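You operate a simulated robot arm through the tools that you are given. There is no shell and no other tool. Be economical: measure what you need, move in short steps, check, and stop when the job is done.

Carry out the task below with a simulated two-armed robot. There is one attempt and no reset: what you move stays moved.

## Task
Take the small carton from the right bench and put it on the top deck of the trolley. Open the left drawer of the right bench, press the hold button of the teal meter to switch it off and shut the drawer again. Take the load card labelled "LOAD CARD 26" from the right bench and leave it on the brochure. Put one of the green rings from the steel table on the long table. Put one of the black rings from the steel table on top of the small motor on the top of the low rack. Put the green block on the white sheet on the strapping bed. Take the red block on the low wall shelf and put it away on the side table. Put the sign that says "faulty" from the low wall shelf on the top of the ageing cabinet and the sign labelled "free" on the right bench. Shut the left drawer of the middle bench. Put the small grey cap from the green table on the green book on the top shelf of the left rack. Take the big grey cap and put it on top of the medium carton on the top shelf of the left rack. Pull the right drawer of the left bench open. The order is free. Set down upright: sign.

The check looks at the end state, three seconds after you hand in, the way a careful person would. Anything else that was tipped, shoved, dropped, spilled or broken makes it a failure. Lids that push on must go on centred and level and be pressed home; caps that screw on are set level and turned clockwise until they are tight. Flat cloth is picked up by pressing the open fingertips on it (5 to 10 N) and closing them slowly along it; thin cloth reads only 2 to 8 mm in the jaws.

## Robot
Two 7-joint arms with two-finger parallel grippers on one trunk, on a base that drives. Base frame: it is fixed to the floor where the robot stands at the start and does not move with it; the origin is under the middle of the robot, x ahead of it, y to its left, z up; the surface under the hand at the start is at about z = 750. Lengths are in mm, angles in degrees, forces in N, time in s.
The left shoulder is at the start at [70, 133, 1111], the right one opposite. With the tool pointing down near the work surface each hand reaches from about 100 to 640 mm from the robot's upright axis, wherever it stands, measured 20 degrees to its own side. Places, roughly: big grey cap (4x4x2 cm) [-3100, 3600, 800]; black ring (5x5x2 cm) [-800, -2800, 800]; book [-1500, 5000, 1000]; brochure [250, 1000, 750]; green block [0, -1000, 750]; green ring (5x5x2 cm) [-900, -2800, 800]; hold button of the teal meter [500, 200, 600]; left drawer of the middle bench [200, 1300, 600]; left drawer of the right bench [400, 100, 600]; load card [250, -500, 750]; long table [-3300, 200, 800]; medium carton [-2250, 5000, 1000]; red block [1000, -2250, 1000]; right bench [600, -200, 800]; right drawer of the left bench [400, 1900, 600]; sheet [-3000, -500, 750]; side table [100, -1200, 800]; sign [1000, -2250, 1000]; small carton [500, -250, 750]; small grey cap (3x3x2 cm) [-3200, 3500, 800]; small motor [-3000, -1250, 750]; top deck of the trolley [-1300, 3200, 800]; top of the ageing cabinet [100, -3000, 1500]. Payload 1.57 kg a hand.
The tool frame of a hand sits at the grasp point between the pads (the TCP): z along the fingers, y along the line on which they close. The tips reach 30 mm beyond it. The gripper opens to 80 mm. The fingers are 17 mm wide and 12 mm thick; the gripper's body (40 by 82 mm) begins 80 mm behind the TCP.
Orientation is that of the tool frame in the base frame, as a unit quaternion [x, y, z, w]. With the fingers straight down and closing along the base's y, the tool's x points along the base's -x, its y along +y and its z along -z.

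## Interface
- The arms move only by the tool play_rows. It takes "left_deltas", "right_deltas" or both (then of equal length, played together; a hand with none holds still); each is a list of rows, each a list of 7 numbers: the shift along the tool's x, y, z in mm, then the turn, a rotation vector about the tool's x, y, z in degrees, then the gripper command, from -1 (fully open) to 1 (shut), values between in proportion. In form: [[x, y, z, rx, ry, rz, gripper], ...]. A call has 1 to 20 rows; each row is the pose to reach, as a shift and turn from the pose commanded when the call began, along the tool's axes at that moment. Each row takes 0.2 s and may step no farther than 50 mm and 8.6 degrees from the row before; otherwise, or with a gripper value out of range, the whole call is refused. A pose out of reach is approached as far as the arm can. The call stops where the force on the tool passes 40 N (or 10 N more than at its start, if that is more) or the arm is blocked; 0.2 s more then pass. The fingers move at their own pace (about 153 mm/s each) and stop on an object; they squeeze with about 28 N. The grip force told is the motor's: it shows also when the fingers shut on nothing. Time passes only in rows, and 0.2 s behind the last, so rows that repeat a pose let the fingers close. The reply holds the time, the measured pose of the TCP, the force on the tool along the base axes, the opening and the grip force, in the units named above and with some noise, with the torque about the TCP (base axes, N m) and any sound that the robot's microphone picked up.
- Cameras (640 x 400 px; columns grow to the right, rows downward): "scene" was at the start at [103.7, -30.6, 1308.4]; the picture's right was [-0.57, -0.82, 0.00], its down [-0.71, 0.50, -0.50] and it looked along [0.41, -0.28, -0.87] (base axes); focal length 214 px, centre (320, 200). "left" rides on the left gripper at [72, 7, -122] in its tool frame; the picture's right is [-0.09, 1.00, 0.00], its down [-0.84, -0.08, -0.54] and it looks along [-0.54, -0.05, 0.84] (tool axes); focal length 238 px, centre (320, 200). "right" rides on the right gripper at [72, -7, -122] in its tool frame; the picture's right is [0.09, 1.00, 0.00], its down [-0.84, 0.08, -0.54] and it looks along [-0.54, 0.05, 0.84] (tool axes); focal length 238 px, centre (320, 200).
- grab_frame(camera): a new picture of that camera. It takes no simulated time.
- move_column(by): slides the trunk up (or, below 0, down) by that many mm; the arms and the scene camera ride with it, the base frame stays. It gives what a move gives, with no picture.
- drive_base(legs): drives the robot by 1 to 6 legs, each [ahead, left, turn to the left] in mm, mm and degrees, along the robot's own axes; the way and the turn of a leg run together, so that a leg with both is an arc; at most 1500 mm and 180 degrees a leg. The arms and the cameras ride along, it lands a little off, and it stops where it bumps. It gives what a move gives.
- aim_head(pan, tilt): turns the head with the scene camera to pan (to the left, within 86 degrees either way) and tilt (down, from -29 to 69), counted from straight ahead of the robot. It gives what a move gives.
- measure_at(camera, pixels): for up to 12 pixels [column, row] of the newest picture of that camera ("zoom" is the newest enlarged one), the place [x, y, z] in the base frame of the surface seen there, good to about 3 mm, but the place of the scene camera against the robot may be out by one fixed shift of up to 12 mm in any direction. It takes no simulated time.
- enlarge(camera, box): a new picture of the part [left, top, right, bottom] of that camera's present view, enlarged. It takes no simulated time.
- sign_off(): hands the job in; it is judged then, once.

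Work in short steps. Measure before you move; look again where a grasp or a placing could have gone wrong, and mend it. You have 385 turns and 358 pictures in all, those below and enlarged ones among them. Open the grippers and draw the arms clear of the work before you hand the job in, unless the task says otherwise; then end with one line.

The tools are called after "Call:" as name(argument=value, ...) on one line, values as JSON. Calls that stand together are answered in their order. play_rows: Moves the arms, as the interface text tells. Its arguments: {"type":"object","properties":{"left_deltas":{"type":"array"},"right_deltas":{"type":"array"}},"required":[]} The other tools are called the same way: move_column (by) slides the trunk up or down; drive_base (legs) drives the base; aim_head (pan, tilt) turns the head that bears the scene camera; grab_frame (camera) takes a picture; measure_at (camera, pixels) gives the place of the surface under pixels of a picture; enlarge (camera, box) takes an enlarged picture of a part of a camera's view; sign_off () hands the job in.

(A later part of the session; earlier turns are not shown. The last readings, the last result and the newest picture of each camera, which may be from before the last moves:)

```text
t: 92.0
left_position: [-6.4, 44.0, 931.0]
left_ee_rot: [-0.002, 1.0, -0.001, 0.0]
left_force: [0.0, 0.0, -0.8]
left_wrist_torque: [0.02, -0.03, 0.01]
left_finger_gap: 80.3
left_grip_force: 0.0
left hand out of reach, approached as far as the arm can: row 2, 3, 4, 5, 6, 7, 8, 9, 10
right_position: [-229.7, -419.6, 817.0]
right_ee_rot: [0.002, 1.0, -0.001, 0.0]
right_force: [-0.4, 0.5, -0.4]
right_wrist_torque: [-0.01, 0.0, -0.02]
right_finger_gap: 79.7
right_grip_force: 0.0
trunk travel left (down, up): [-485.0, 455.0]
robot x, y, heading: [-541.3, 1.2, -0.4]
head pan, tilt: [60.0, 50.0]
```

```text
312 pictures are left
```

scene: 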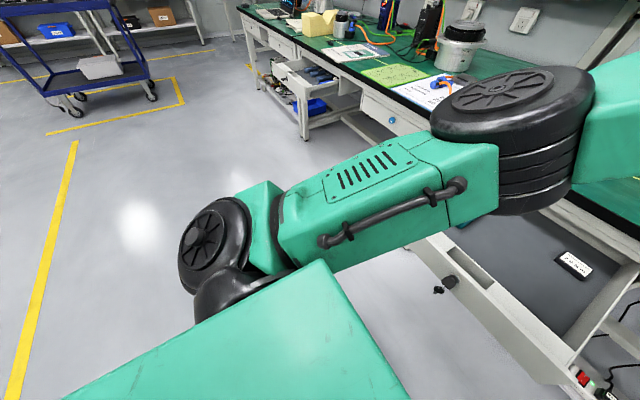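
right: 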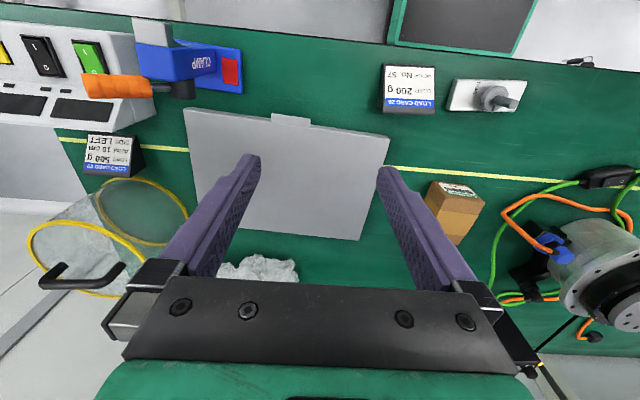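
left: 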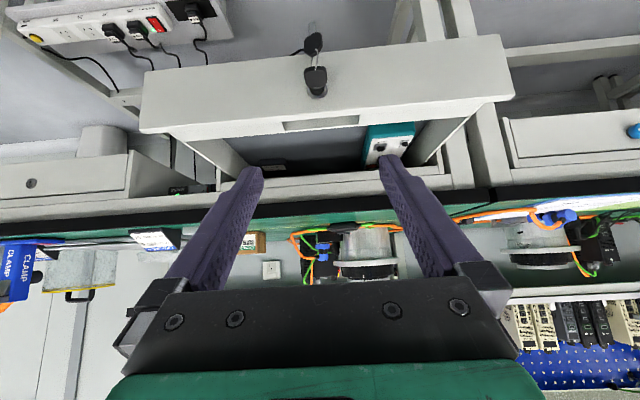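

Resend with steps of at most 45 mm.

Call:
play_rows(left_deltas=[[5, 44, 8, 0, 0, 0, -1], [10, 88, 16, 0, 0, 0, -1], [15, 132, 24, 0, 0, 0, -1], [20, 176, 32, 0, 0, 0, -1], [25, 220, 40, 0, 0, 0, -1], [30, 264, 48, 0, 0, 0, -1], [30, 308, 56, 0, 0, 0, -1], [30, 352, 64, 0, 0, 0, -1], [25, 396, 72, 0, 0, 0, -1], [20, 440, 80, 0, 0, 0, -1], [15, 484, 88, 0, 0, 0, -1], [10, 528, 96, 0, 0, 0, -1], [5, 572, 104, 0, 0, 0, -1], [0, 616, 110, 0, 0, 0, -1], [0, 660, 110, 0, 0, 0, -1], [0, 660, 110, 0, 0, 0, -1]])

Call:
grab_frame(camera="scene")

```text
t: 95.4
left_position: [-83.1, 556.4, 820.9]
left_ee_rot: [-0.004, 1.0, -0.002, 0.001]
left_force: [-0.3, -1.0, -0.2]
left_wrist_torque: [0.01, -0.03, -0.02]
left_finger_gap: 80.1
left_grip_force: 0.0
left hand out of reach, approached as far as the arm can: row 1, 2, 3, 10, 11, 12, 13, 14, 15, 16
right_position: [-230.0, -418.8, 817.7]
right_ee_rot: [0.003, 1.0, 0.0, 0.0]
right_force: [1.1, 0.4, 0.1]
right_wrist_torque: [0.04, 0.03, 0.01]
right_finger_gap: 80.1
right_grip_force: 0.1
trunk travel left (down, up): [-485.0, 455.0]
robot x, y, heading: [-538.4, 3.7, -0.6]
head pan, tilt: [60.0, 50.0]
```

```text
311 pictures are left
```

scene: 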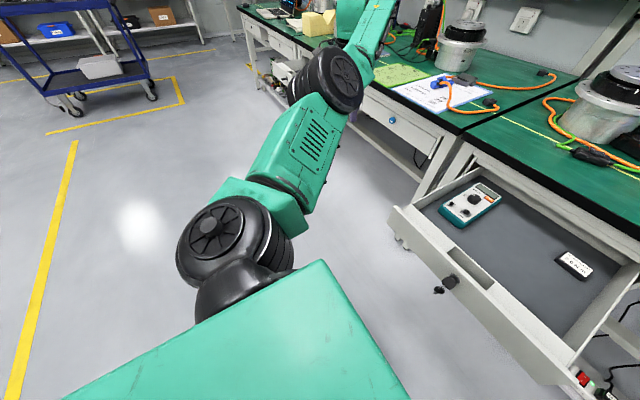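

The upper arm rolled the wrong way. I go back to the high elbow-up pose, then tilt the tool to the right so the forearm prefers coming from the left.

Call:
play_rows(left_deltas=[[-3, -25, -35, 0, 0, 0, -1], [-6, -50, -70, 0, 0, 0, -1], [-9, -75, -105, 0, 0, 0, -1], [-12, -100, -140, 0, 0, 0, -1], [-15, -125, -160, 0, 0, 0, -1], [-18, -150, -175, 0, 0, 0, -1], [-18, -165, -178, 0, 0, 0, -1], [-18, -165, -178, 0, 0, 0, -1]])

Call:
play_rows(left_deltas=[[0, 0, 0, 8, 0, 0, -1], [0, 0, 0, 16, 0, 0, -1], [0, 0, 0, 24, 0, 0, -1], [0, 0, 0, 32, 0, 0, -1], [0, 0, 0, 40, 0, 0, -1], [0, 0, 0, 48, 0, 0, -1], [0, 0, 0, 55, 0, 0, -1], [0, 0, 0, 60, 0, 0, -1], [0, 0, 0, 60, 0, 0, -1]])

Call:
grab_frame(camera="scene")

```text
t: 97.2
left_position: [-67.2, 388.5, 1002.4]
left_ee_rot: [-0.002, 1.0, -0.001, 0.0]
left_force: [0.3, 0.8, 0.2]
left_wrist_torque: [-0.05, -0.02, -0.01]
left_finger_gap: 79.8
left_grip_force: 0.2
left hand out of reach, approached as far as the arm can: row 4, 5, 6
right_position: [-229.8, -418.8, 816.8]
right_ee_rot: [0.003, 1.0, 0.0, 0.0]
right_force: [1.4, 0.3, 0.6]
right_wrist_torque: [0.02, -0.01, 0.0]
right_finger_gap: 79.9
right_grip_force: 0.1
trunk travel left (down, up): [-485.0, 455.0]
robot x, y, heading: [-537.5, 1.7, -0.3]
head pan, tilt: [60.0, 50.0]
```

```text
t: 99.2
left_position: [-127.1, 306.2, 928.4]
left_ee_rot: [-0.004, 0.866, -0.5, 0.002]
left_force: [0.8, 0.9, 0.0]
left_wrist_torque: [0.01, 0.0, -0.06]
left_finger_gap: 80.0
left_grip_force: 0.0
left hand out of reach, approached as far as the arm can: row 1, 2, 3, 4, 5, 6, 7, 8, 9
right_position: [-229.2, -419.8, 817.0]
right_ee_rot: [0.002, 1.0, 0.0, 0.0]
right_force: [-0.7, -0.3, -0.9]
right_wrist_torque: [-0.02, -0.03, 0.02]
right_finger_gap: 79.8
right_grip_force: 0.0
trunk travel left (down, up): [-485.0, 455.0]
robot x, y, heading: [-536.7, 3.6, -0.3]
head pan, tilt: [60.0, 50.0]
```

```text
310 pictures are left
```

scene: 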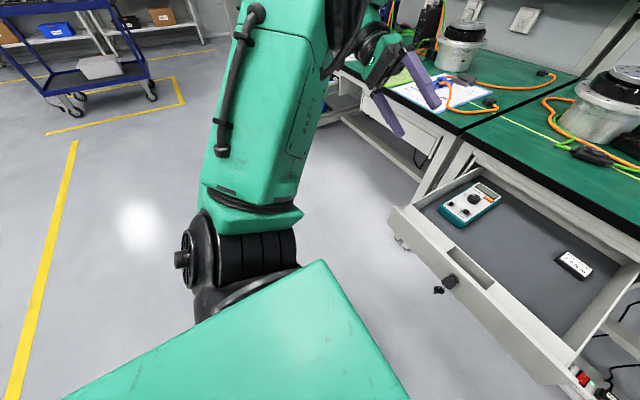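

The roll is going the right way. I descend and go right with the tilt held.

Call:
play_rows(left_deltas=[[-10, 20, 28, 0, 0, 0, -1], [-20, 41, 58, 0, 0, 0, -1], [-30, 62, 88, 0, 0, 0, -1], [-40, 83, 117, 0, 0, 0, -1], [-40, 83, 117, 0, 0, 0, -1]])

Call:
grab_frame(camera="scene")

```text
t: 100.4
left_position: [-86.9, 242.9, 797.9]
left_ee_rot: [-0.001, 0.865, -0.501, 0.0]
left_force: [-0.4, 0.5, -0.2]
left_wrist_torque: [0.0, -0.02, 0.0]
left_finger_gap: 79.8
left_grip_force: 0.1
right_position: [-230.5, -419.2, 816.4]
right_ee_rot: [0.003, 1.0, 0.0, 0.0]
right_force: [0.2, 0.6, -0.3]
right_wrist_torque: [-0.03, -0.01, 0.01]
right_finger_gap: 80.2
right_grip_force: 0.0
trunk travel left (down, up): [-485.0, 455.0]
robot x, y, heading: [-543.1, 4.7, -0.4]
head pan, tilt: [60.0, 50.0]
```

```text
309 pictures are left
```

scene: 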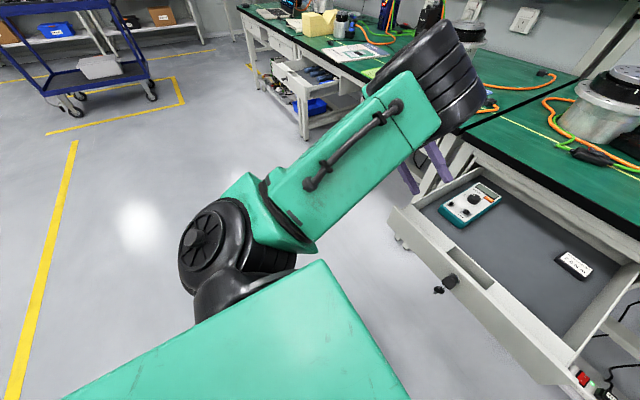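

It fell back inward on descent. I go back up and then move the hand right at height with the tilt held.

Call:
play_rows(left_deltas=[[10, -21, -29, 0, 0, 0, -1], [20, -42, -58, 0, 0, 0, -1], [30, -63, -88, 0, 0, 0, -1], [40, -83, -117, 0, 0, 0, -1], [50, -94, -121, 0, 0, 0, -1], [60, -104, -125, 0, 0, 0, -1]])

Call:
play_rows(left_deltas=[[5, -15, 26, 0, 0, 0, -1], [10, -30, 52, 0, 0, 0, -1], [15, -45, 78, 0, 0, 0, -1], [20, -60, 104, 0, 0, 0, -1], [20, -75, 130, 0, 0, 0, -1], [20, -75, 130, 0, 0, 0, -1]])

Call:
grab_frame(camera="scene")

```text
t: 101.8
left_position: [-146.9, 300.5, 950.6]
left_ee_rot: [-0.004, 0.866, -0.5, 0.003]
left_force: [-0.6, -0.4, 0.3]
left_wrist_torque: [0.03, 0.0, 0.0]
left_finger_gap: 80.0
left_grip_force: 0.0
right_position: [-230.1, -418.8, 816.9]
right_ee_rot: [0.002, 1.0, 0.0, 0.0]
right_force: [-0.4, 0.6, -0.3]
right_wrist_torque: [-0.01, 0.02, -0.02]
right_finger_gap: 80.1
right_grip_force: 0.1
trunk travel left (down, up): [-485.0, 455.0]
robot x, y, heading: [-541.5, 3.3, -0.3]
head pan, tilt: [60.0, 50.0]
```

```text
t: 103.2
left_position: [-165.3, 149.1, 952.0]
left_ee_rot: [-0.002, 0.866, -0.501, 0.0]
left_force: [0.7, -0.3, -0.2]
left_wrist_torque: [-0.01, -0.01, 0.02]
left_finger_gap: 80.3
left_grip_force: 0.0
right_position: [-229.4, -419.3, 817.1]
right_ee_rot: [0.002, 1.0, 0.0, 0.0]
right_force: [0.4, 0.0, 0.0]
right_wrist_torque: [-0.01, 0.01, 0.0]
right_finger_gap: 80.1
right_grip_force: 0.0
trunk travel left (down, up): [-485.0, 455.0]
robot x, y, heading: [-539.4, 4.2, -0.6]
head pan, tilt: [60.0, 50.0]
```

```text
308 pictures are left
```

scene: 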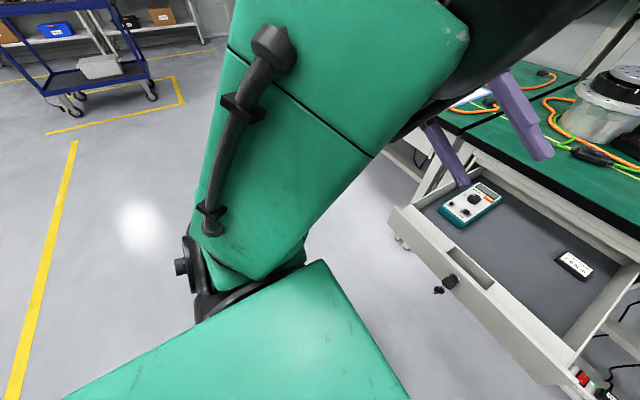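

The elbow is high. I tilt further (to about 85°) and shift right/down so it falls to the left.

Call:
play_rows(left_deltas=[[0, 0, 0, 8, 0, 0, -1], [0, 0, 0, 16, 0, 0, -1], [0, 0, 0, 25, 0, 0, -1], [0, 0, 30, 25, 0, 0, -1], [0, 15, 60, 25, 0, 0, -1], [0, 30, 90, 25, 0, 0, -1], [0, 50, 110, 25, 0, 0, -1], [0, 50, 110, 25, 0, 0, -1]])

Call:
grab_frame(camera="scene")

```text
refused: row 3 steps farther than a row can; nothing moved
```

```text
307 pictures are left
```

scene: 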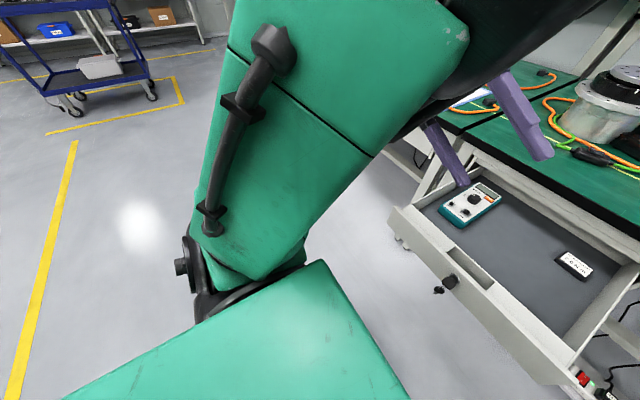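

Resend with 8° steps.

Call:
play_rows(left_deltas=[[0, 0, 0, 8, 0, 0, -1], [0, 0, 0, 16, 0, 0, -1], [0, 0, 0, 24, 0, 0, -1], [0, 0, 30, 25, 0, 0, -1], [0, 15, 60, 25, 0, 0, -1], [0, 30, 90, 25, 0, 0, -1], [0, 50, 110, 25, 0, 0, -1], [0, 50, 110, 25, 0, 0, -1]])

Call:
grab_frame(camera="scene")

```text
t: 105.0
left_position: [-156.2, 134.5, 849.9]
left_ee_rot: [-0.02, 0.757, -0.653, 0.02]
left_force: [-0.7, 0.2, -0.2]
left_wrist_torque: [0.0, -0.01, -0.01]
left_finger_gap: 80.1
left_grip_force: 0.0
left hand out of reach, approached as far as the arm can: row 2, 3, 4, 5, 6, 7, 8
right_position: [-229.7, -419.5, 816.5]
right_ee_rot: [0.003, 1.0, 0.0, 0.0]
right_force: [-0.2, 0.0, 0.5]
right_wrist_torque: [0.01, 0.01, 0.0]
right_finger_gap: 79.8
right_grip_force: 0.1
trunk travel left (down, up): [-485.0, 455.0]
robot x, y, heading: [-538.5, 1.1, -0.5]
head pan, tilt: [60.0, 50.0]
```

```text
306 pictures are left
```

scene: 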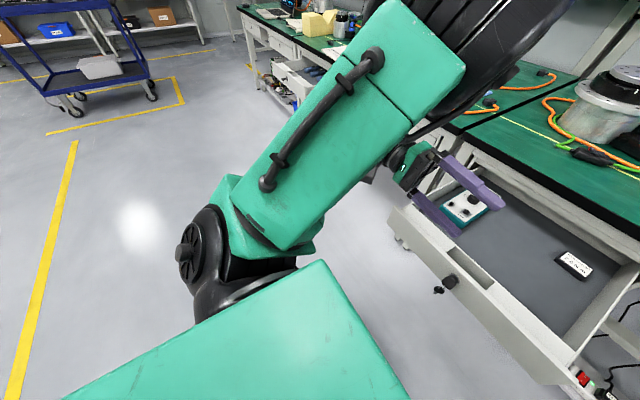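

I stretch out to the left/high with this strong tilt to roll the upper arm further.

Call:
play_rows(left_deltas=[[-8, -13, -40, 0, 0, 0, -1], [-16, -26, -80, 0, 0, 0, -1], [-24, -39, -120, 0, 0, 0, -1], [-32, -52, -160, 0, 0, 0, -1], [-40, -65, -200, 0, 0, 0, -1], [-48, -78, -240, 0, 0, 0, -1], [-56, -89, -280, 0, 0, 0, -1], [-56, -89, -280, 0, 0, 0, -1]])

Call:
grab_frame(camera="scene")

```text
t: 106.8
left_position: [-189.3, 311.6, 940.1]
left_ee_rot: [-0.022, 0.757, -0.652, 0.022]
left_force: [0.2, 0.5, -0.1]
left_wrist_torque: [-0.04, 0.03, -0.03]
left_finger_gap: 79.9
left_grip_force: 0.0
left hand out of reach, approached as far as the arm can: row 4, 5, 6, 7, 8
right_position: [-228.5, -418.3, 817.2]
right_ee_rot: [0.003, 1.0, 0.0, 0.0]
right_force: [-0.4, -0.6, 0.2]
right_wrist_torque: [0.02, 0.04, -0.02]
right_finger_gap: 80.1
right_grip_force: 0.2
trunk travel left (down, up): [-485.0, 455.0]
robot x, y, heading: [-541.2, 2.3, -0.1]
head pan, tilt: [60.0, 50.0]
```

```text
305 pictures are left
```

scene: 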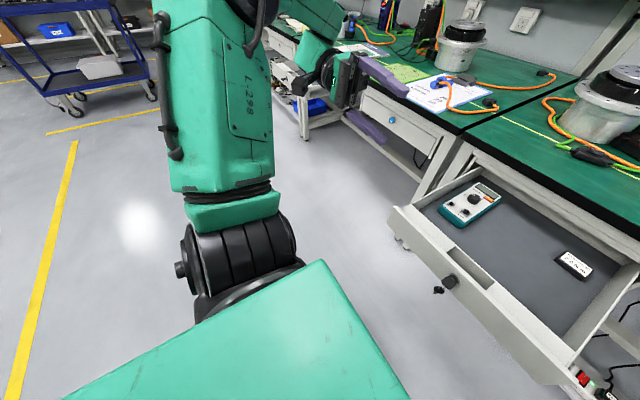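

The plate now faces me, with the elbow up-left. I lower the hand straight down from here.

Call:
play_rows(left_deltas=[[0, 30, 4, 0, 0, 0, -1], [0, 60, 9, 0, 0, 0, -1], [0, 90, 14, 0, 0, 0, -1], [0, 120, 18, 0, 0, 0, -1], [0, 120, 18, 0, 0, 0, -1]])

Call:
grab_frame(camera="scene")

```text
t: 108.0
left_position: [-189.5, 311.2, 819.8]
left_ee_rot: [-0.02, 0.757, -0.653, 0.02]
left_force: [0.9, -0.6, 0.1]
left_wrist_torque: [0.0, 0.03, 0.01]
left_finger_gap: 80.2
left_grip_force: 0.1
right_position: [-230.6, -419.8, 816.7]
right_ee_rot: [0.003, 1.0, 0.0, 0.001]
right_force: [0.0, -0.1, 0.2]
right_wrist_torque: [0.01, -0.04, 0.0]
right_finger_gap: 79.8
right_grip_force: 0.0
trunk travel left (down, up): [-485.0, 455.0]
robot x, y, heading: [-537.0, 2.1, -0.4]
head pan, tilt: [60.0, 50.0]
```

```text
304 pictures are left
```

scene: 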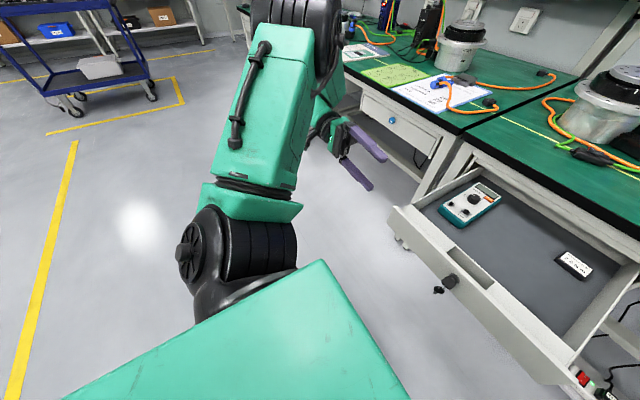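

I go back up, then untilt while moving to [-47,356,1006], where the earlier good posture was.

Call:
play_rows(left_deltas=[[0, -30, -4, 0, 0, 0, -1], [0, -60, -9, 0, 0, 0, -1], [0, -90, -14, 0, 0, 0, -1], [0, -120, -18, 0, 0, 0, -1], [0, -130, -20, 0, 0, 0, -1], [0, -130, -20, 0, 0, 0, -1]])

Call:
play_rows(left_deltas=[[-14, -6, -5, -8, 0, 0, -1], [-28, -12, -11, -16, 0, 0, -1], [-42, -18, -16, -24, 0, 0, -1], [-56, -24, -22, -32, 0, 0, -1], [-70, -29, -27, -40, 0, 0, -1], [-84, -35, -32, -48, 0, 0, -1], [-98, -41, -38, -56, 0, 0, -1], [-112, -47, -43, -64, 0, 0, -1], [-126, -53, -48, -72, 0, 0, -1], [-140, -58, -54, -80, 0, 0, -1], [-140, -58, -54, -81, 0, 0, -1]])

Call:
grab_frame(camera="scene")

```text
t: 109.4
left_position: [-192.5, 309.8, 952.7]
left_ee_rot: [-0.023, 0.757, -0.652, 0.023]
left_force: [-0.4, -0.4, 1.0]
left_wrist_torque: [-0.02, 0.0, 0.0]
left_finger_gap: 79.9
left_grip_force: 0.1
right_position: [-229.1, -419.4, 817.6]
right_ee_rot: [0.003, 1.0, 0.0, 0.0]
right_force: [0.2, 0.2, 1.3]
right_wrist_torque: [0.02, -0.02, -0.05]
right_finger_gap: 79.9
right_grip_force: 0.1
trunk travel left (down, up): [-485.0, 455.0]
robot x, y, heading: [-540.4, 3.5, -0.5]
head pan, tilt: [60.0, 50.0]
```

```text
t: 111.8
left_position: [-63.3, 361.5, 1012.0]
left_ee_rot: [-0.029, 1.0, -0.003, 0.004]
left_force: [-0.3, 1.4, -0.3]
left_wrist_torque: [0.02, 0.0, 0.03]
left_finger_gap: 79.8
left_grip_force: 0.1
left hand out of reach, approached as far as the arm can: row 1, 2, 3, 4, 5, 6, 7, 8, 9, 10, 11
right_position: [-230.2, -419.3, 816.3]
right_ee_rot: [0.002, 1.0, 0.0, 0.0]
right_force: [0.4, 0.4, 1.2]
right_wrist_torque: [0.03, 0.02, -0.06]
right_finger_gap: 79.8
right_grip_force: 0.0
trunk travel left (down, up): [-485.0, 455.0]
robot x, y, heading: [-538.2, -3.1, -0.3]
head pan, tilt: [60.0, 50.0]
```

```text
303 pictures are left
```

scene: 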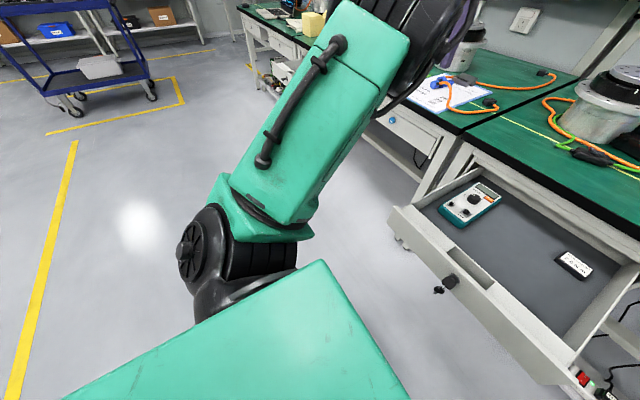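

One more try: return to the plate-facing tilted pose, go right at height with the tilt held, then down.

Call:
play_rows(left_deltas=[[14, -6, 6, 8, 0, 0, -1], [28, -12, 12, 16, 0, 0, -1], [42, -18, 18, 24, 0, 0, -1], [56, -24, 24, 32, 0, 0, -1], [70, -30, 30, 40, 0, 0, -1], [84, -35, 36, 48, 0, 0, -1], [98, -40, 42, 56, 0, 0, -1], [112, -45, 48, 64, 0, 0, -1], [126, -48, 54, 72, 0, 0, -1], [140, -50, 60, 80, 0, 0, -1], [140, -50, 60, 81, 0, 0, -1], [140, -50, 60, 81, 0, 0, -1]])

Call:
play_rows(left_deltas=[[0, 0, 40, 0, 0, 0, -1], [0, 0, 80, 0, 0, 0, -1], [0, 0, 120, 0, 0, 0, -1], [0, 0, 160, 0, 0, 0, -1], [0, 0, 200, 0, 0, 0, -1], [0, 0, 200, 0, 0, 0, -1]])

Call:
grab_frame(camera="scene")

```text
t: 114.4
left_position: [-199.2, 302.4, 951.3]
left_ee_rot: [-0.021, 0.757, -0.653, 0.02]
left_force: [0.8, 0.4, -0.6]
left_wrist_torque: [0.0, 0.03, -0.01]
left_finger_gap: 80.0
left_grip_force: 0.2
right_position: [-230.2, -419.5, 817.6]
right_ee_rot: [0.002, 1.0, 0.001, 0.0]
right_force: [-0.4, -0.4, 0.5]
right_wrist_torque: [-0.02, -0.03, 0.02]
right_finger_gap: 79.9
right_grip_force: 0.1
trunk travel left (down, up): [-485.0, 455.0]
robot x, y, heading: [-540.0, 4.6, -0.2]
head pan, tilt: [60.0, 50.0]
```

```text
t: 115.8
left_position: [-191.5, 129.2, 917.8]
left_ee_rot: [-0.024, 0.759, -0.651, 0.024]
left_force: [-0.1, 1.0, -0.4]
left_wrist_torque: [0.01, -0.03, -0.04]
left_finger_gap: 79.8
left_grip_force: 0.1
left hand out of reach, approached as far as the arm can: row 5, 6
right_position: [-229.5, -419.7, 816.9]
right_ee_rot: [0.003, 1.0, 0.001, 0.0]
right_force: [-0.1, 0.1, -0.5]
right_wrist_torque: [-0.01, -0.01, 0.0]
right_finger_gap: 79.8
right_grip_force: 0.0
trunk travel left (down, up): [-485.0, 455.0]
robot x, y, heading: [-540.8, 4.2, -0.5]
head pan, tilt: [60.0, 50.0]
```

```text
302 pictures are left
```

scene: 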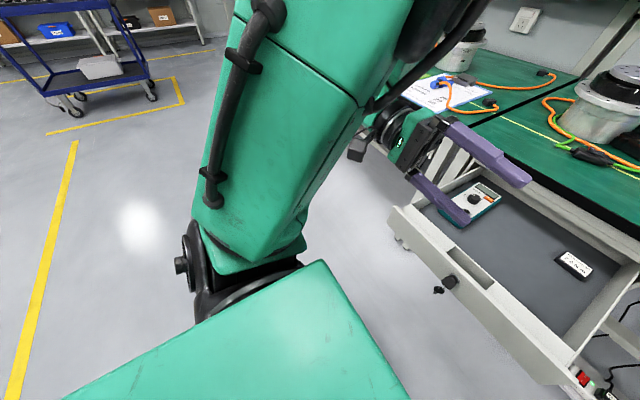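

I leave the left arm elbow-up: untilt to a resting pose to the left, and use the healthy right arm for the button and the drawer.

Call:
play_rows(left_deltas=[[-13, 4, -14, -8, 0, 0, -1], [-26, 8, -27, -16, 0, 0, -1], [-39, 12, -41, -24, 0, 0, -1], [-52, 16, -54, -32, 0, 0, -1], [-65, 20, -68, -40, 0, 0, -1], [-78, 24, -82, -48, 0, 0, -1], [-91, 28, -95, -56, 0, 0, -1], [-104, 32, -109, -64, 0, 0, -1], [-117, 36, -122, -72, 0, 0, -1], [-130, 41, -136, -80, 0, 0, -1], [-130, 41, -136, -81, 0, 0, -1]])

Call:
drive_base(legs=[[0, 320, 0]])

Call:
aim_head(pan=-5, tilt=52)

Call:
grab_frame(camera="scene")

```text
t: 118.2
left_position: [-71.0, 289.0, 893.4]
left_ee_rot: [-0.041, 0.999, -0.013, -0.004]
left_force: [0.1, -0.3, 0.3]
left_wrist_torque: [0.04, -0.01, 0.0]
left_finger_gap: 79.8
left_grip_force: 0.0
right_position: [-229.9, -419.5, 817.4]
right_ee_rot: [0.003, 1.0, 0.001, 0.0]
right_force: [-0.2, 0.1, -0.3]
right_wrist_torque: [-0.02, -0.01, -0.01]
right_finger_gap: 80.1
right_grip_force: 0.1
trunk travel left (down, up): [-485.0, 455.0]
robot x, y, heading: [-538.3, 4.3, -0.5]
head pan, tilt: [60.0, 50.0]
```

```text
t: 120.3
left_position: [-67.8, 611.0, 897.8]
left_ee_rot: [-0.038, 0.999, -0.018, 0.003]
left_force: [-0.6, -0.6, 0.4]
left_wrist_torque: [-0.02, -0.01, -0.01]
left_finger_gap: 80.1
left_grip_force: 0.0
right_position: [-227.7, -95.6, 817.8]
right_ee_rot: [0.004, 1.0, 0.0, 0.0]
right_force: [0.8, -0.3, -0.5]
right_wrist_torque: [0.01, -0.01, 0.01]
right_finger_gap: 80.2
right_grip_force: 0.0
trunk travel left (down, up): [-485.0, 455.0]
robot x, y, heading: [-540.3, 329.0, -0.3]
head pan, tilt: [60.0, 50.0]
```

```text
t: 121.7
left_position: [-67.4, 612.2, 897.4]
left_ee_rot: [-0.04, 0.999, -0.021, 0.001]
left_force: [1.5, 0.8, 0.7]
left_wrist_torque: [-0.01, -0.01, 0.02]
left_finger_gap: 80.0
left_grip_force: 0.2
right_position: [-228.3, -95.3, 816.6]
right_ee_rot: [0.003, 1.0, 0.0, 0.0]
right_force: [0.6, 0.5, 0.1]
right_wrist_torque: [-0.01, 0.02, 0.0]
right_finger_gap: 79.9
right_grip_force: 0.1
trunk travel left (down, up): [-485.0, 455.0]
robot x, y, heading: [-534.7, 327.0, -0.2]
head pan, tilt: [-5.0, 52.0]
```

```text
301 pictures are left
```

scene: 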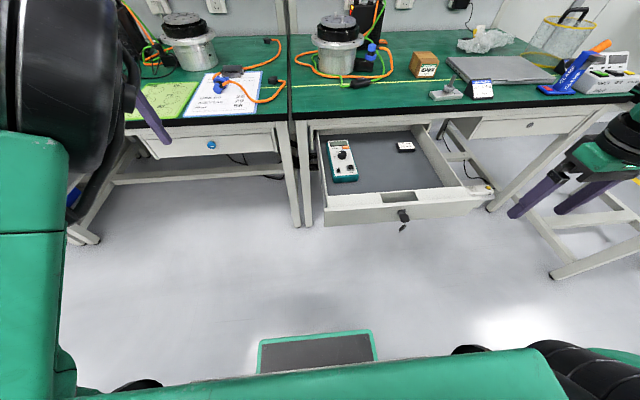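

HOLD at [191,177] is too far for now. I drive ahead 185 mm, which keeps the base as far from the drawer as at the start.

Call:
drive_base(legs=[[185, 0, 0]])

Call:
enlarge(camera="scene", box=[310, 130, 430, 205])

```text
t: 123.2
left_position: [116.7, 611.6, 896.4]
left_ee_rot: [-0.041, 0.999, -0.02, 0.001]
left_force: [0.5, 0.6, 0.4]
left_wrist_torque: [-0.05, 0.05, 0.02]
left_finger_gap: 79.8
left_grip_force: 0.0
right_position: [-42.4, -96.5, 817.4]
right_ee_rot: [0.004, 1.0, 0.0, -0.001]
right_force: [0.3, 0.1, 0.6]
right_wrist_torque: [0.01, -0.01, -0.01]
right_finger_gap: 80.0
right_grip_force: 0.1
trunk travel left (down, up): [-485.0, 455.0]
robot x, y, heading: [-348.3, 325.2, -0.2]
head pan, tilt: [-5.0, 52.0]
```

```text
5.33 times, centred on (370, 168) of scene
```

zoom: 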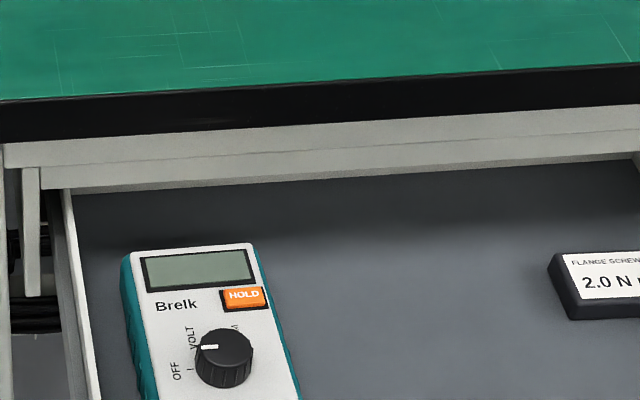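

The meter reads VOLT with the HOLD key visible. I bring the right hand, fingers shut, over the button.

Call:
play_rows(right_deltas=[[-26, 34, 0, 0, 0, 0, 0], [-52, 68, 0, 0, 0, 0, 1], [-78, 102, 0, 0, 0, 0, 1], [-104, 136, 0, 0, 0, 0, 1], [-130, 170, 0, 0, 0, 0, 1], [-156, 204, 0, 0, 0, 0, 1], [-182, 238, 0, 0, 0, 0, 1], [-208, 268, 10, 0, 0, 0, 1], [-227, 273, 27, 0, 0, 0, 1], [-227, 273, 27, 0, 0, 0, 1]])

Call:
grab_frame(camera="right")

```text
t: 125.4
left_position: [117.5, 612.6, 897.1]
left_ee_rot: [-0.041, 0.999, -0.02, 0.002]
left_force: [-0.1, 0.5, -0.2]
left_wrist_torque: [-0.01, 0.01, 0.01]
left_finger_gap: 79.9
left_grip_force: 0.2
right_position: [176.1, 168.5, 788.0]
right_ee_rot: [0.002, 1.0, 0.001, 0.001]
right_force: [0.5, -0.4, 0.4]
right_wrist_torque: [0.0, 0.03, 0.02]
right_finger_gap: 0.0
right_grip_force: 21.3
right hand out of reach, approached as far as the arm can: row 9, 10
trunk travel left (down, up): [-485.0, 455.0]
robot x, y, heading: [-354.8, 326.7, -0.3]
head pan, tilt: [-5.0, 52.0]
```

```text
299 pictures are left
```

right: 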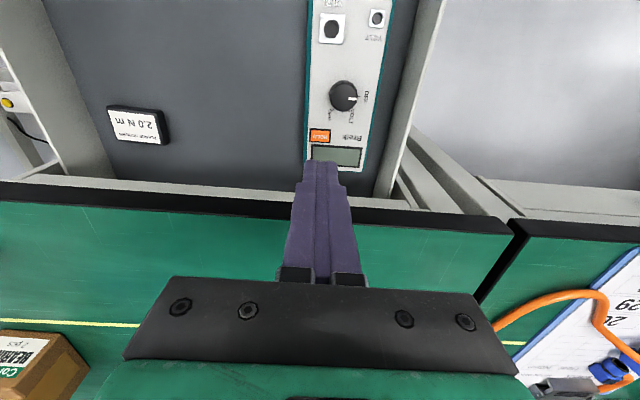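

Just short of reach. I measure the button and bench edge in the right view.

Call:
measure_at(camera="right", pixels=[[319, 135], [312, 135], [328, 135], [319, 130], [319, 141], [240, 190], [240, 210]])

```text
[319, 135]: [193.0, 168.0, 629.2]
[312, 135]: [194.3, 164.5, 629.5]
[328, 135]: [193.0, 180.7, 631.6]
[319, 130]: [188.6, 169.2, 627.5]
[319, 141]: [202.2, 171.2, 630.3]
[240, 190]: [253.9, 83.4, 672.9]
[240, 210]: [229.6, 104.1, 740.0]
```

Button centre is [194,172,630]. I lower first, where reach is longer, then move forward.

Call:
play_rows(right_deltas=[[0, 2, 30, 0, 0, 0, 1], [0, 3, 60, 0, 0, 0, 1], [-8, 3, 90, 0, 0, 0, 1], [-17, 3, 100, 0, 0, 0, 1], [-17, 3, 100, 0, 0, 0, 1]])

Call:
grab_frame(camera="right")

```text
t: 126.6
left_position: [114.8, 612.2, 898.7]
left_ee_rot: [-0.041, 0.999, -0.021, 0.001]
left_force: [0.0, 0.6, 0.0]
left_wrist_torque: [0.03, 0.03, 0.02]
left_finger_gap: 79.9
left_grip_force: 0.1
right_position: [170.1, 159.6, 696.3]
right_ee_rot: [0.002, 1.0, 0.001, -0.001]
right_force: [0.2, -0.4, 0.4]
right_wrist_torque: [0.02, 0.01, -0.04]
right_finger_gap: 0.0
right_grip_force: 20.9
right hand out of reach, approached as far as the arm can: row 2, 3, 4, 5
trunk travel left (down, up): [-485.0, 455.0]
robot x, y, heading: [-353.3, 322.6, -0.3]
head pan, tilt: [-5.0, 52.0]
```

```text
298 pictures are left
```

right: 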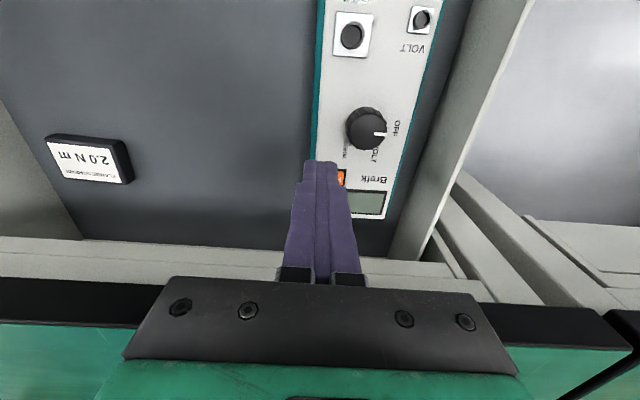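

The right hand needs its target more to its own side. I shift the base left 60 and ahead 25; the tips stay above everything in the drawer.

Call:
drive_base(legs=[[22, 50, 0]])

```text
t: 127.6
left_position: [138.4, 661.8, 897.4]
left_ee_rot: [-0.04, 0.999, -0.021, 0.001]
left_force: [-0.1, -1.4, -0.9]
left_wrist_torque: [-0.03, -0.01, 0.03]
left_finger_gap: 80.1
left_grip_force: 0.1
right_position: [190.9, 208.8, 696.4]
right_ee_rot: [0.003, 1.0, 0.0, 0.0]
right_force: [-0.2, 0.3, 0.2]
right_wrist_torque: [-0.03, 0.0, 0.01]
right_finger_gap: 0.0
right_grip_force: 21.5
trunk travel left (down, up): [-485.0, 455.0]
robot x, y, heading: [-332.5, 377.7, -0.3]
head pan, tilt: [-5.0, 52.0]
```

Now shift to y=172 and x=194, and check before pressing.

Call:
play_rows(right_deltas=[[-2, -18, 0, 0, 0, 0, 1], [-3, -37, 0, 0, 0, 0, 1], [-3, -37, 0, 0, 0, 0, 1]])

Call:
grab_frame(camera="right")

```text
t: 128.4
left_position: [137.2, 661.1, 897.7]
left_ee_rot: [-0.041, 0.999, -0.021, 0.002]
left_force: [0.1, 0.5, -0.3]
left_wrist_torque: [0.0, -0.01, 0.01]
left_finger_gap: 79.9
left_grip_force: 0.1
right_position: [194.8, 169.7, 697.3]
right_ee_rot: [0.003, 1.0, 0.0, -0.001]
right_force: [-0.1, -0.7, 0.1]
right_wrist_torque: [-0.02, -0.01, 0.0]
right_finger_gap: 0.1
right_grip_force: 21.2
trunk travel left (down, up): [-485.0, 455.0]
robot x, y, heading: [-329.3, 373.4, -0.3]
head pan, tilt: [-5.0, 52.0]
```

```text
297 pictures are left
```

right: 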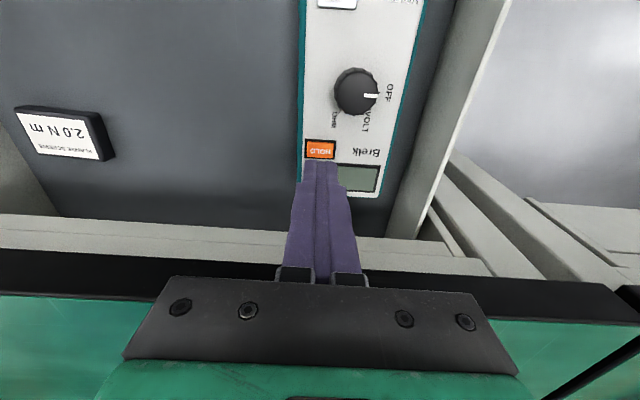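

I measure the button once more from this closer view.

Call:
measure_at(camera="right", pixels=[[320, 150], [309, 150], [332, 150], [320, 143], [320, 157], [290, 260]])

```text
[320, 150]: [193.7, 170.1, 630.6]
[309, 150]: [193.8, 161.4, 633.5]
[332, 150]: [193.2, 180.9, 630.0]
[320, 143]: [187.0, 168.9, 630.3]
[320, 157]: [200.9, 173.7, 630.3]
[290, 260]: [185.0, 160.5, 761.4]
```

Aligned. I press down gently: contact is expected about 36 mm down.

Call:
play_rows(right_deltas=[[0, 1, 20, 0, 0, 0, 1], [0, 1, 32, 0, 0, 0, 1], [0, 1, 35, 0, 0, 0, 1], [0, 1, 37, 0, 0, 0, 1], [0, 1, 39, 0, 0, 0, 1]])

```text
t: 129.3
left_position: [134.9, 662.9, 897.8]
left_ee_rot: [-0.04, 0.999, -0.022, 0.004]
left_force: [0.0, 0.2, 0.0]
left_wrist_torque: [-0.01, 0.01, 0.0]
left_finger_gap: 80.1
left_grip_force: 0.0
right_position: [197.4, 171.5, 670.1]
right_ee_rot: [0.003, 1.0, 0.001, 0.011]
right_force: [-10.1, -0.2, 14.0]
right_wrist_torque: [-0.23, -1.2, -0.15]
right_finger_gap: 0.3
right_grip_force: 21.2
trunk travel left (down, up): [-485.0, 455.0]
robot x, y, heading: [-330.2, 372.7, -0.3]
head pan, tilt: [-5.0, 52.0]
stopped in row 4 (right hand): the force on the tool passed its limit at 43 N (the readings are from after the stop); the commanded pose is now the measured one
```

Force came early with an x component. I look whether the body touches the bench edge.

Call:
grab_frame(camera="right")

Call:
enlarge(camera="scene", box=[280, 80, 480, 205])

```text
296 pictures are left
```

right: 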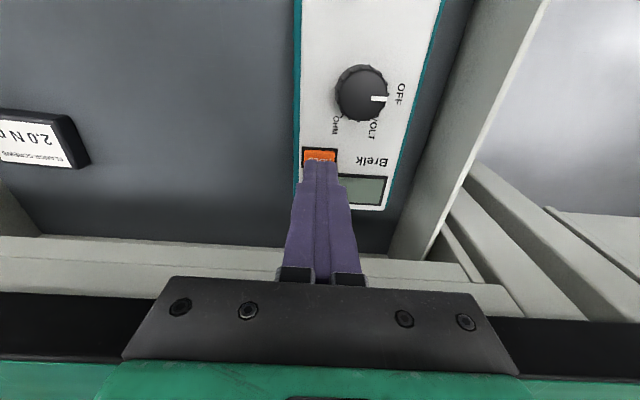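

```text
3.20 times, centred on (380, 142) of scene
```

zoom: 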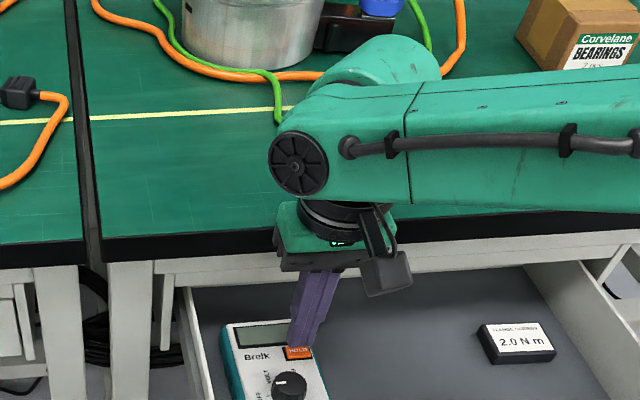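

The gripper body is resting on the bench edge. I raise, pitch the tool 20° so the body leans back toward me, and press again with TCP x≈192.

Call:
play_rows(right_deltas=[[0, 0, -15, 0, 0, 0, 1], [3, 0, -30, 0, 0, 0, 1], [5, -1, -30, 0, -7, 0, 1], [5, -1, -30, 0, -14, 0, 1], [5, -1, -30, 0, -21, 0, 1], [5, -1, -30, 0, -21, 0, 1]])

Call:
grab_frame(camera="right")

```text
t: 130.7
left_position: [137.8, 662.0, 897.5]
left_ee_rot: [-0.042, 0.999, -0.02, 0.002]
left_force: [1.2, -0.1, 0.5]
left_wrist_torque: [-0.01, 0.02, 0.0]
left_finger_gap: 79.9
left_grip_force: 0.0
right_position: [192.2, 169.6, 695.5]
right_ee_rot: [0.004, 0.982, 0.0, 0.191]
right_force: [0.9, 0.3, -0.2]
right_wrist_torque: [0.02, -0.01, -0.05]
right_finger_gap: 0.0
right_grip_force: 21.3
trunk travel left (down, up): [-485.0, 455.0]
robot x, y, heading: [-332.1, 375.4, -0.5]
head pan, tilt: [-5.0, 52.0]
```

```text
294 pictures are left
```

right: 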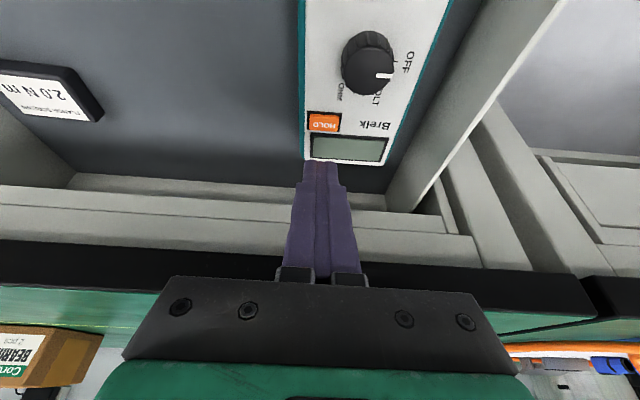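

I move straight down from here: about 33 mm to contact, then small press steps.

Call:
play_rows(right_deltas=[[5.6, 1.5, 14, 0, 0, 0, 1], [10.5, 1.5, 26, 0, 0, 0, 1], [12, 1.5, 29.7, 0, 0, 0, 1], [12.8, 1.5, 31.5, 0, 0, 0, 1], [13.5, 1.5, 33.4, 0, 0, 0, 1]])

```text
t: 131.9
left_position: [137.6, 661.1, 897.4]
left_ee_rot: [-0.041, 0.999, -0.021, 0.002]
left_force: [0.4, 1.0, -1.2]
left_wrist_torque: [-0.02, 0.03, 0.03]
left_finger_gap: 79.8
left_grip_force: 0.1
right_position: [195.0, 172.0, 660.5]
right_ee_rot: [0.004, 0.982, 0.0, 0.191]
right_force: [1.9, 0.5, 5.0]
right_wrist_torque: [-0.01, -0.08, 0.02]
right_finger_gap: 0.0
right_grip_force: 21.8
trunk travel left (down, up): [-485.0, 455.0]
robot x, y, heading: [-329.7, 374.7, -0.3]
head pan, tilt: [-5.0, 52.0]
heard: click
```

A click was heard. I retreat straight up and look at the meter.

Call:
play_rows(right_deltas=[[-5.6, 0, -14, 0, 0, 0, 1], [-18, 0, -44, 0, 0, 0, 1], [-20, 0, -90, 0, 0, 0, 1], [-20, 0, -130, 0, 0, 0, 1]])

Call:
enlarge(camera="scene", box=[310, 130, 430, 205])

```text
t: 132.9
left_position: [137.2, 660.9, 897.4]
left_ee_rot: [-0.041, 0.999, -0.021, 0.002]
left_force: [-0.3, 0.6, 0.3]
left_wrist_torque: [0.0, -0.02, 0.01]
left_finger_gap: 80.0
left_grip_force: 0.1
right_position: [160.0, 171.4, 788.5]
right_ee_rot: [0.004, 0.982, -0.001, 0.191]
right_force: [-0.4, -0.4, -0.2]
right_wrist_torque: [-0.01, 0.0, 0.0]
right_finger_gap: 0.0
right_grip_force: 20.7
trunk travel left (down, up): [-485.0, 455.0]
robot x, y, heading: [-329.8, 376.1, -0.4]
head pan, tilt: [-5.0, 52.0]
```

```text
5.33 times, centred on (370, 168) of scene
```

zoom: 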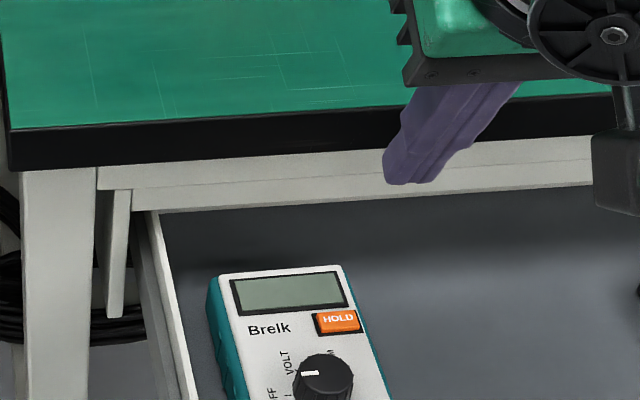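

Now to shut the drawer: I back off 250 mm so the right hand can push its front panel.

Call:
drive_base(legs=[[-250, -60, 0]])

Call:
grab_frame(camera="scene")

```text
t: 134.8
left_position: [-119.0, 603.3, 898.1]
left_ee_rot: [-0.043, 0.999, -0.021, 0.003]
left_force: [0.7, -0.2, 0.2]
left_wrist_torque: [0.0, -0.01, 0.01]
left_finger_gap: 79.9
left_grip_force: 0.0
right_position: [-94.0, 113.3, 787.8]
right_ee_rot: [0.003, 0.982, 0.0, 0.191]
right_force: [-1.3, -0.4, 1.0]
right_wrist_torque: [0.01, -0.03, 0.01]
right_finger_gap: 0.0
right_grip_force: 21.1
trunk travel left (down, up): [-485.0, 455.0]
robot x, y, heading: [-584.9, 315.3, 0.0]
head pan, tilt: [-5.0, 52.0]
```

```text
292 pictures are left
```

scene: 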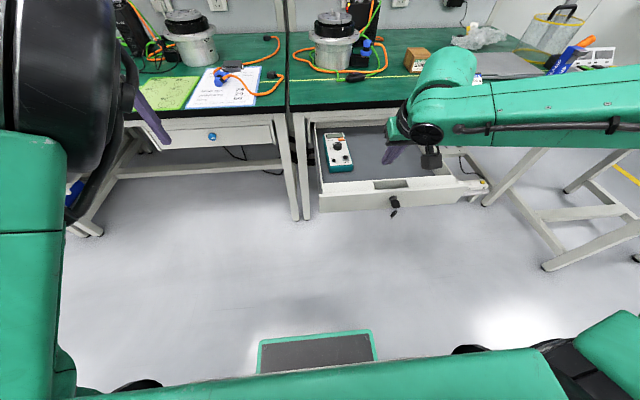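

I pull back clear of the front panel, pitch to 45°, and lower to z 660 beside the key (y≈105).

Call:
play_rows(right_deltas=[[26, -4, -10, 0, 0, 0, 1], [52, -8, -21, 0, -6, 0, 1], [70, -8, -28, 0, -12, 0, 1], [70, -8, -28, 0, -18, 0, 1], [70, -8, -28, 0, -23, 0, 1], [82, -8, 2, 0, -23, 0, 1], [94, -8, 32, 0, -23, 0, 1], [106, -8, 62, 0, -23, 0, 1], [118, -8, 91, 0, -23, 0, 1], [118, -8, 91, 0, -23, 0, 1]])

Call:
grab_frame(camera="right")

```text
t: 137.0
left_position: [-118.8, 601.8, 897.9]
left_ee_rot: [-0.043, 0.999, -0.02, 0.003]
left_force: [0.5, -1.0, -0.4]
left_wrist_torque: [0.04, -0.02, 0.02]
left_finger_gap: 79.9
left_grip_force: 0.0
right_position: [-168.7, 102.2, 655.3]
right_ee_rot: [0.002, 0.924, 0.002, 0.383]
right_force: [0.3, -0.2, -0.8]
right_wrist_torque: [0.02, -0.04, 0.05]
right_finger_gap: 0.0
right_grip_force: 21.3
right hand out of reach, approached as far as the arm can: row 3, 4, 5, 6, 7, 8
trunk travel left (down, up): [-485.0, 455.0]
robot x, y, heading: [-588.8, 312.5, -0.4]
head pan, tilt: [-5.0, 52.0]
```

```text
291 pictures are left
```

right: 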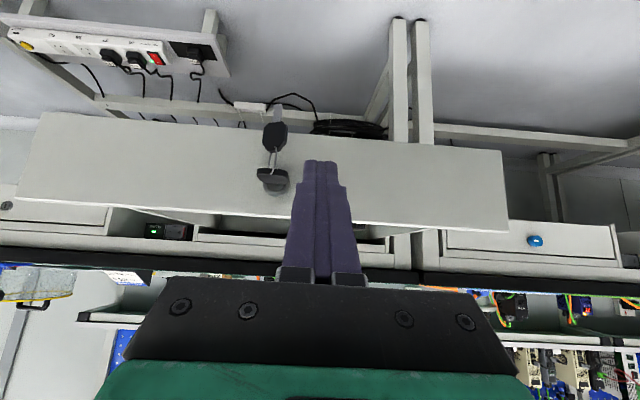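

Tips are in front of the panel, clear of the key. I drive ahead to push the drawer in.

Call:
drive_base(legs=[[180, 0, 0], [170, 0, 0]])

Call:
grab_frame(camera="right")

```text
t: 139.6
left_position: [231.7, 601.4, 897.8]
left_ee_rot: [-0.041, 0.999, -0.021, 0.001]
left_force: [0.5, 0.6, 0.9]
left_wrist_torque: [-0.05, 0.03, -0.01]
left_finger_gap: 80.1
left_grip_force: 0.1
right_position: [182.0, 101.3, 655.2]
right_ee_rot: [0.004, 0.925, -0.001, 0.381]
right_force: [-0.1, 0.8, 0.9]
right_wrist_torque: [0.01, 0.01, 0.0]
right_finger_gap: 0.1
right_grip_force: 21.4
trunk travel left (down, up): [-485.0, 455.0]
robot x, y, heading: [-237.4, 316.5, -0.4]
head pan, tilt: [-5.0, 52.0]
```

```text
290 pictures are left
```

right: 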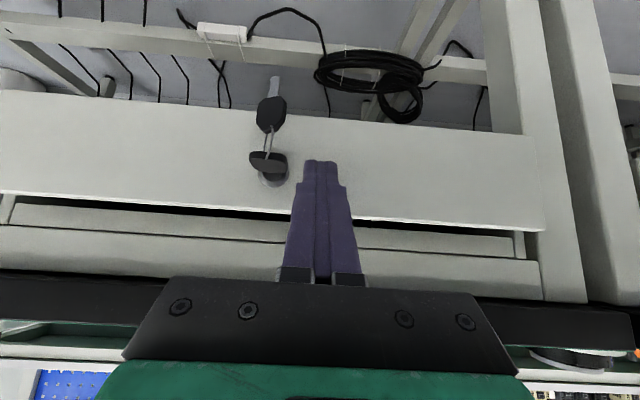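

About 40 mm remain; I finish with the arm in small steps.

Call:
play_rows(right_deltas=[[-8, 0, 8, 0, 0, 0, 1], [-16, 0, 16, 0, 0, 0, 1], [-22, 0, 22, 0, 0, 0, 1], [-26, 0, 26, 0, 0, 0, 1], [-29, 0, 29, 0, 0, 0, 1], [-31, 0, 31, 0, 0, 0, 1], [-33, 0, 33, 0, 0, 0, 1], [-35, 0, 35, 0, 0, 0, 1]])

Call:
grab_frame(camera="right")

```text
t: 141.4
left_position: [227.7, 601.0, 898.4]
left_ee_rot: [-0.041, 0.999, -0.021, 0.004]
left_force: [0.0, 0.3, 0.1]
left_wrist_torque: [0.01, 0.0, -0.04]
left_finger_gap: 80.3
left_grip_force: 0.2
right_position: [227.0, 102.0, 656.0]
right_ee_rot: [0.004, 0.925, -0.001, 0.381]
right_force: [-23.3, -1.1, 1.4]
right_wrist_torque: [-0.3, 0.29, 0.0]
right_finger_gap: 0.0
right_grip_force: 21.4
trunk travel left (down, up): [-485.0, 455.0]
robot x, y, heading: [-236.3, 318.1, -0.4]
head pan, tilt: [-5.0, 52.0]
```

```text
289 pictures are left
```

right: 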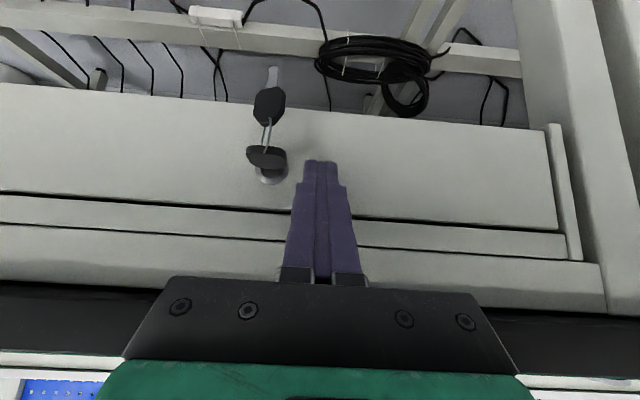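

The panel seems flush and resists. I verify its plane against the original x≈252.

Call:
measure_at(camera="right", pixels=[[200, 160], [400, 180], [200, 210], [430, 195], [200, 250]])

Call:
play_rows(right_deltas=[[8, 0, -8, 0, 0, 0, 1], [35, 0, -35, 0, 0, 0, 1], [55, 0, -70, 0, 0, 0, 1], [55, 0, -110, 0, 0, 0, -1], [30, 0, -130, 0, 8, 0, -1], [20, 0, -150, 0, 16, 0, -1], [0, 0, -160, 0, 24, 0, -1], [0, 0, -160, 0, 32, 0, -1], [0, 0, -160, 0, 40, 0, -1], [0, 0, -160, 0, 45, 0, -1]])

```text
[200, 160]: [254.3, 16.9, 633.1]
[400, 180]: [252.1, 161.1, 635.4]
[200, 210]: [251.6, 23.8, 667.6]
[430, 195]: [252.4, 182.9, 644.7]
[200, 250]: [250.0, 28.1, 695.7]
```

```text
t: 143.6
left_position: [232.8, 599.8, 896.8]
left_ee_rot: [-0.041, 0.999, -0.021, 0.002]
left_force: [0.2, -0.9, -0.1]
left_wrist_torque: [-0.01, -0.02, -0.01]
left_finger_gap: 80.0
left_grip_force: 0.1
right_position: [117.5, 101.4, 767.9]
right_ee_rot: [0.002, 1.0, 0.001, 0.0]
right_force: [0.6, 0.2, -0.1]
right_wrist_torque: [-0.02, 0.01, -0.02]
right_finger_gap: 79.7
right_grip_force: 0.1
right hand out of reach, approached as far as the arm can: row 3, 4, 5, 6, 7, 8
trunk travel left (down, up): [-485.0, 455.0]
robot x, y, heading: [-237.7, 311.0, -0.4]
head pan, tilt: [-5.0, 52.0]
```

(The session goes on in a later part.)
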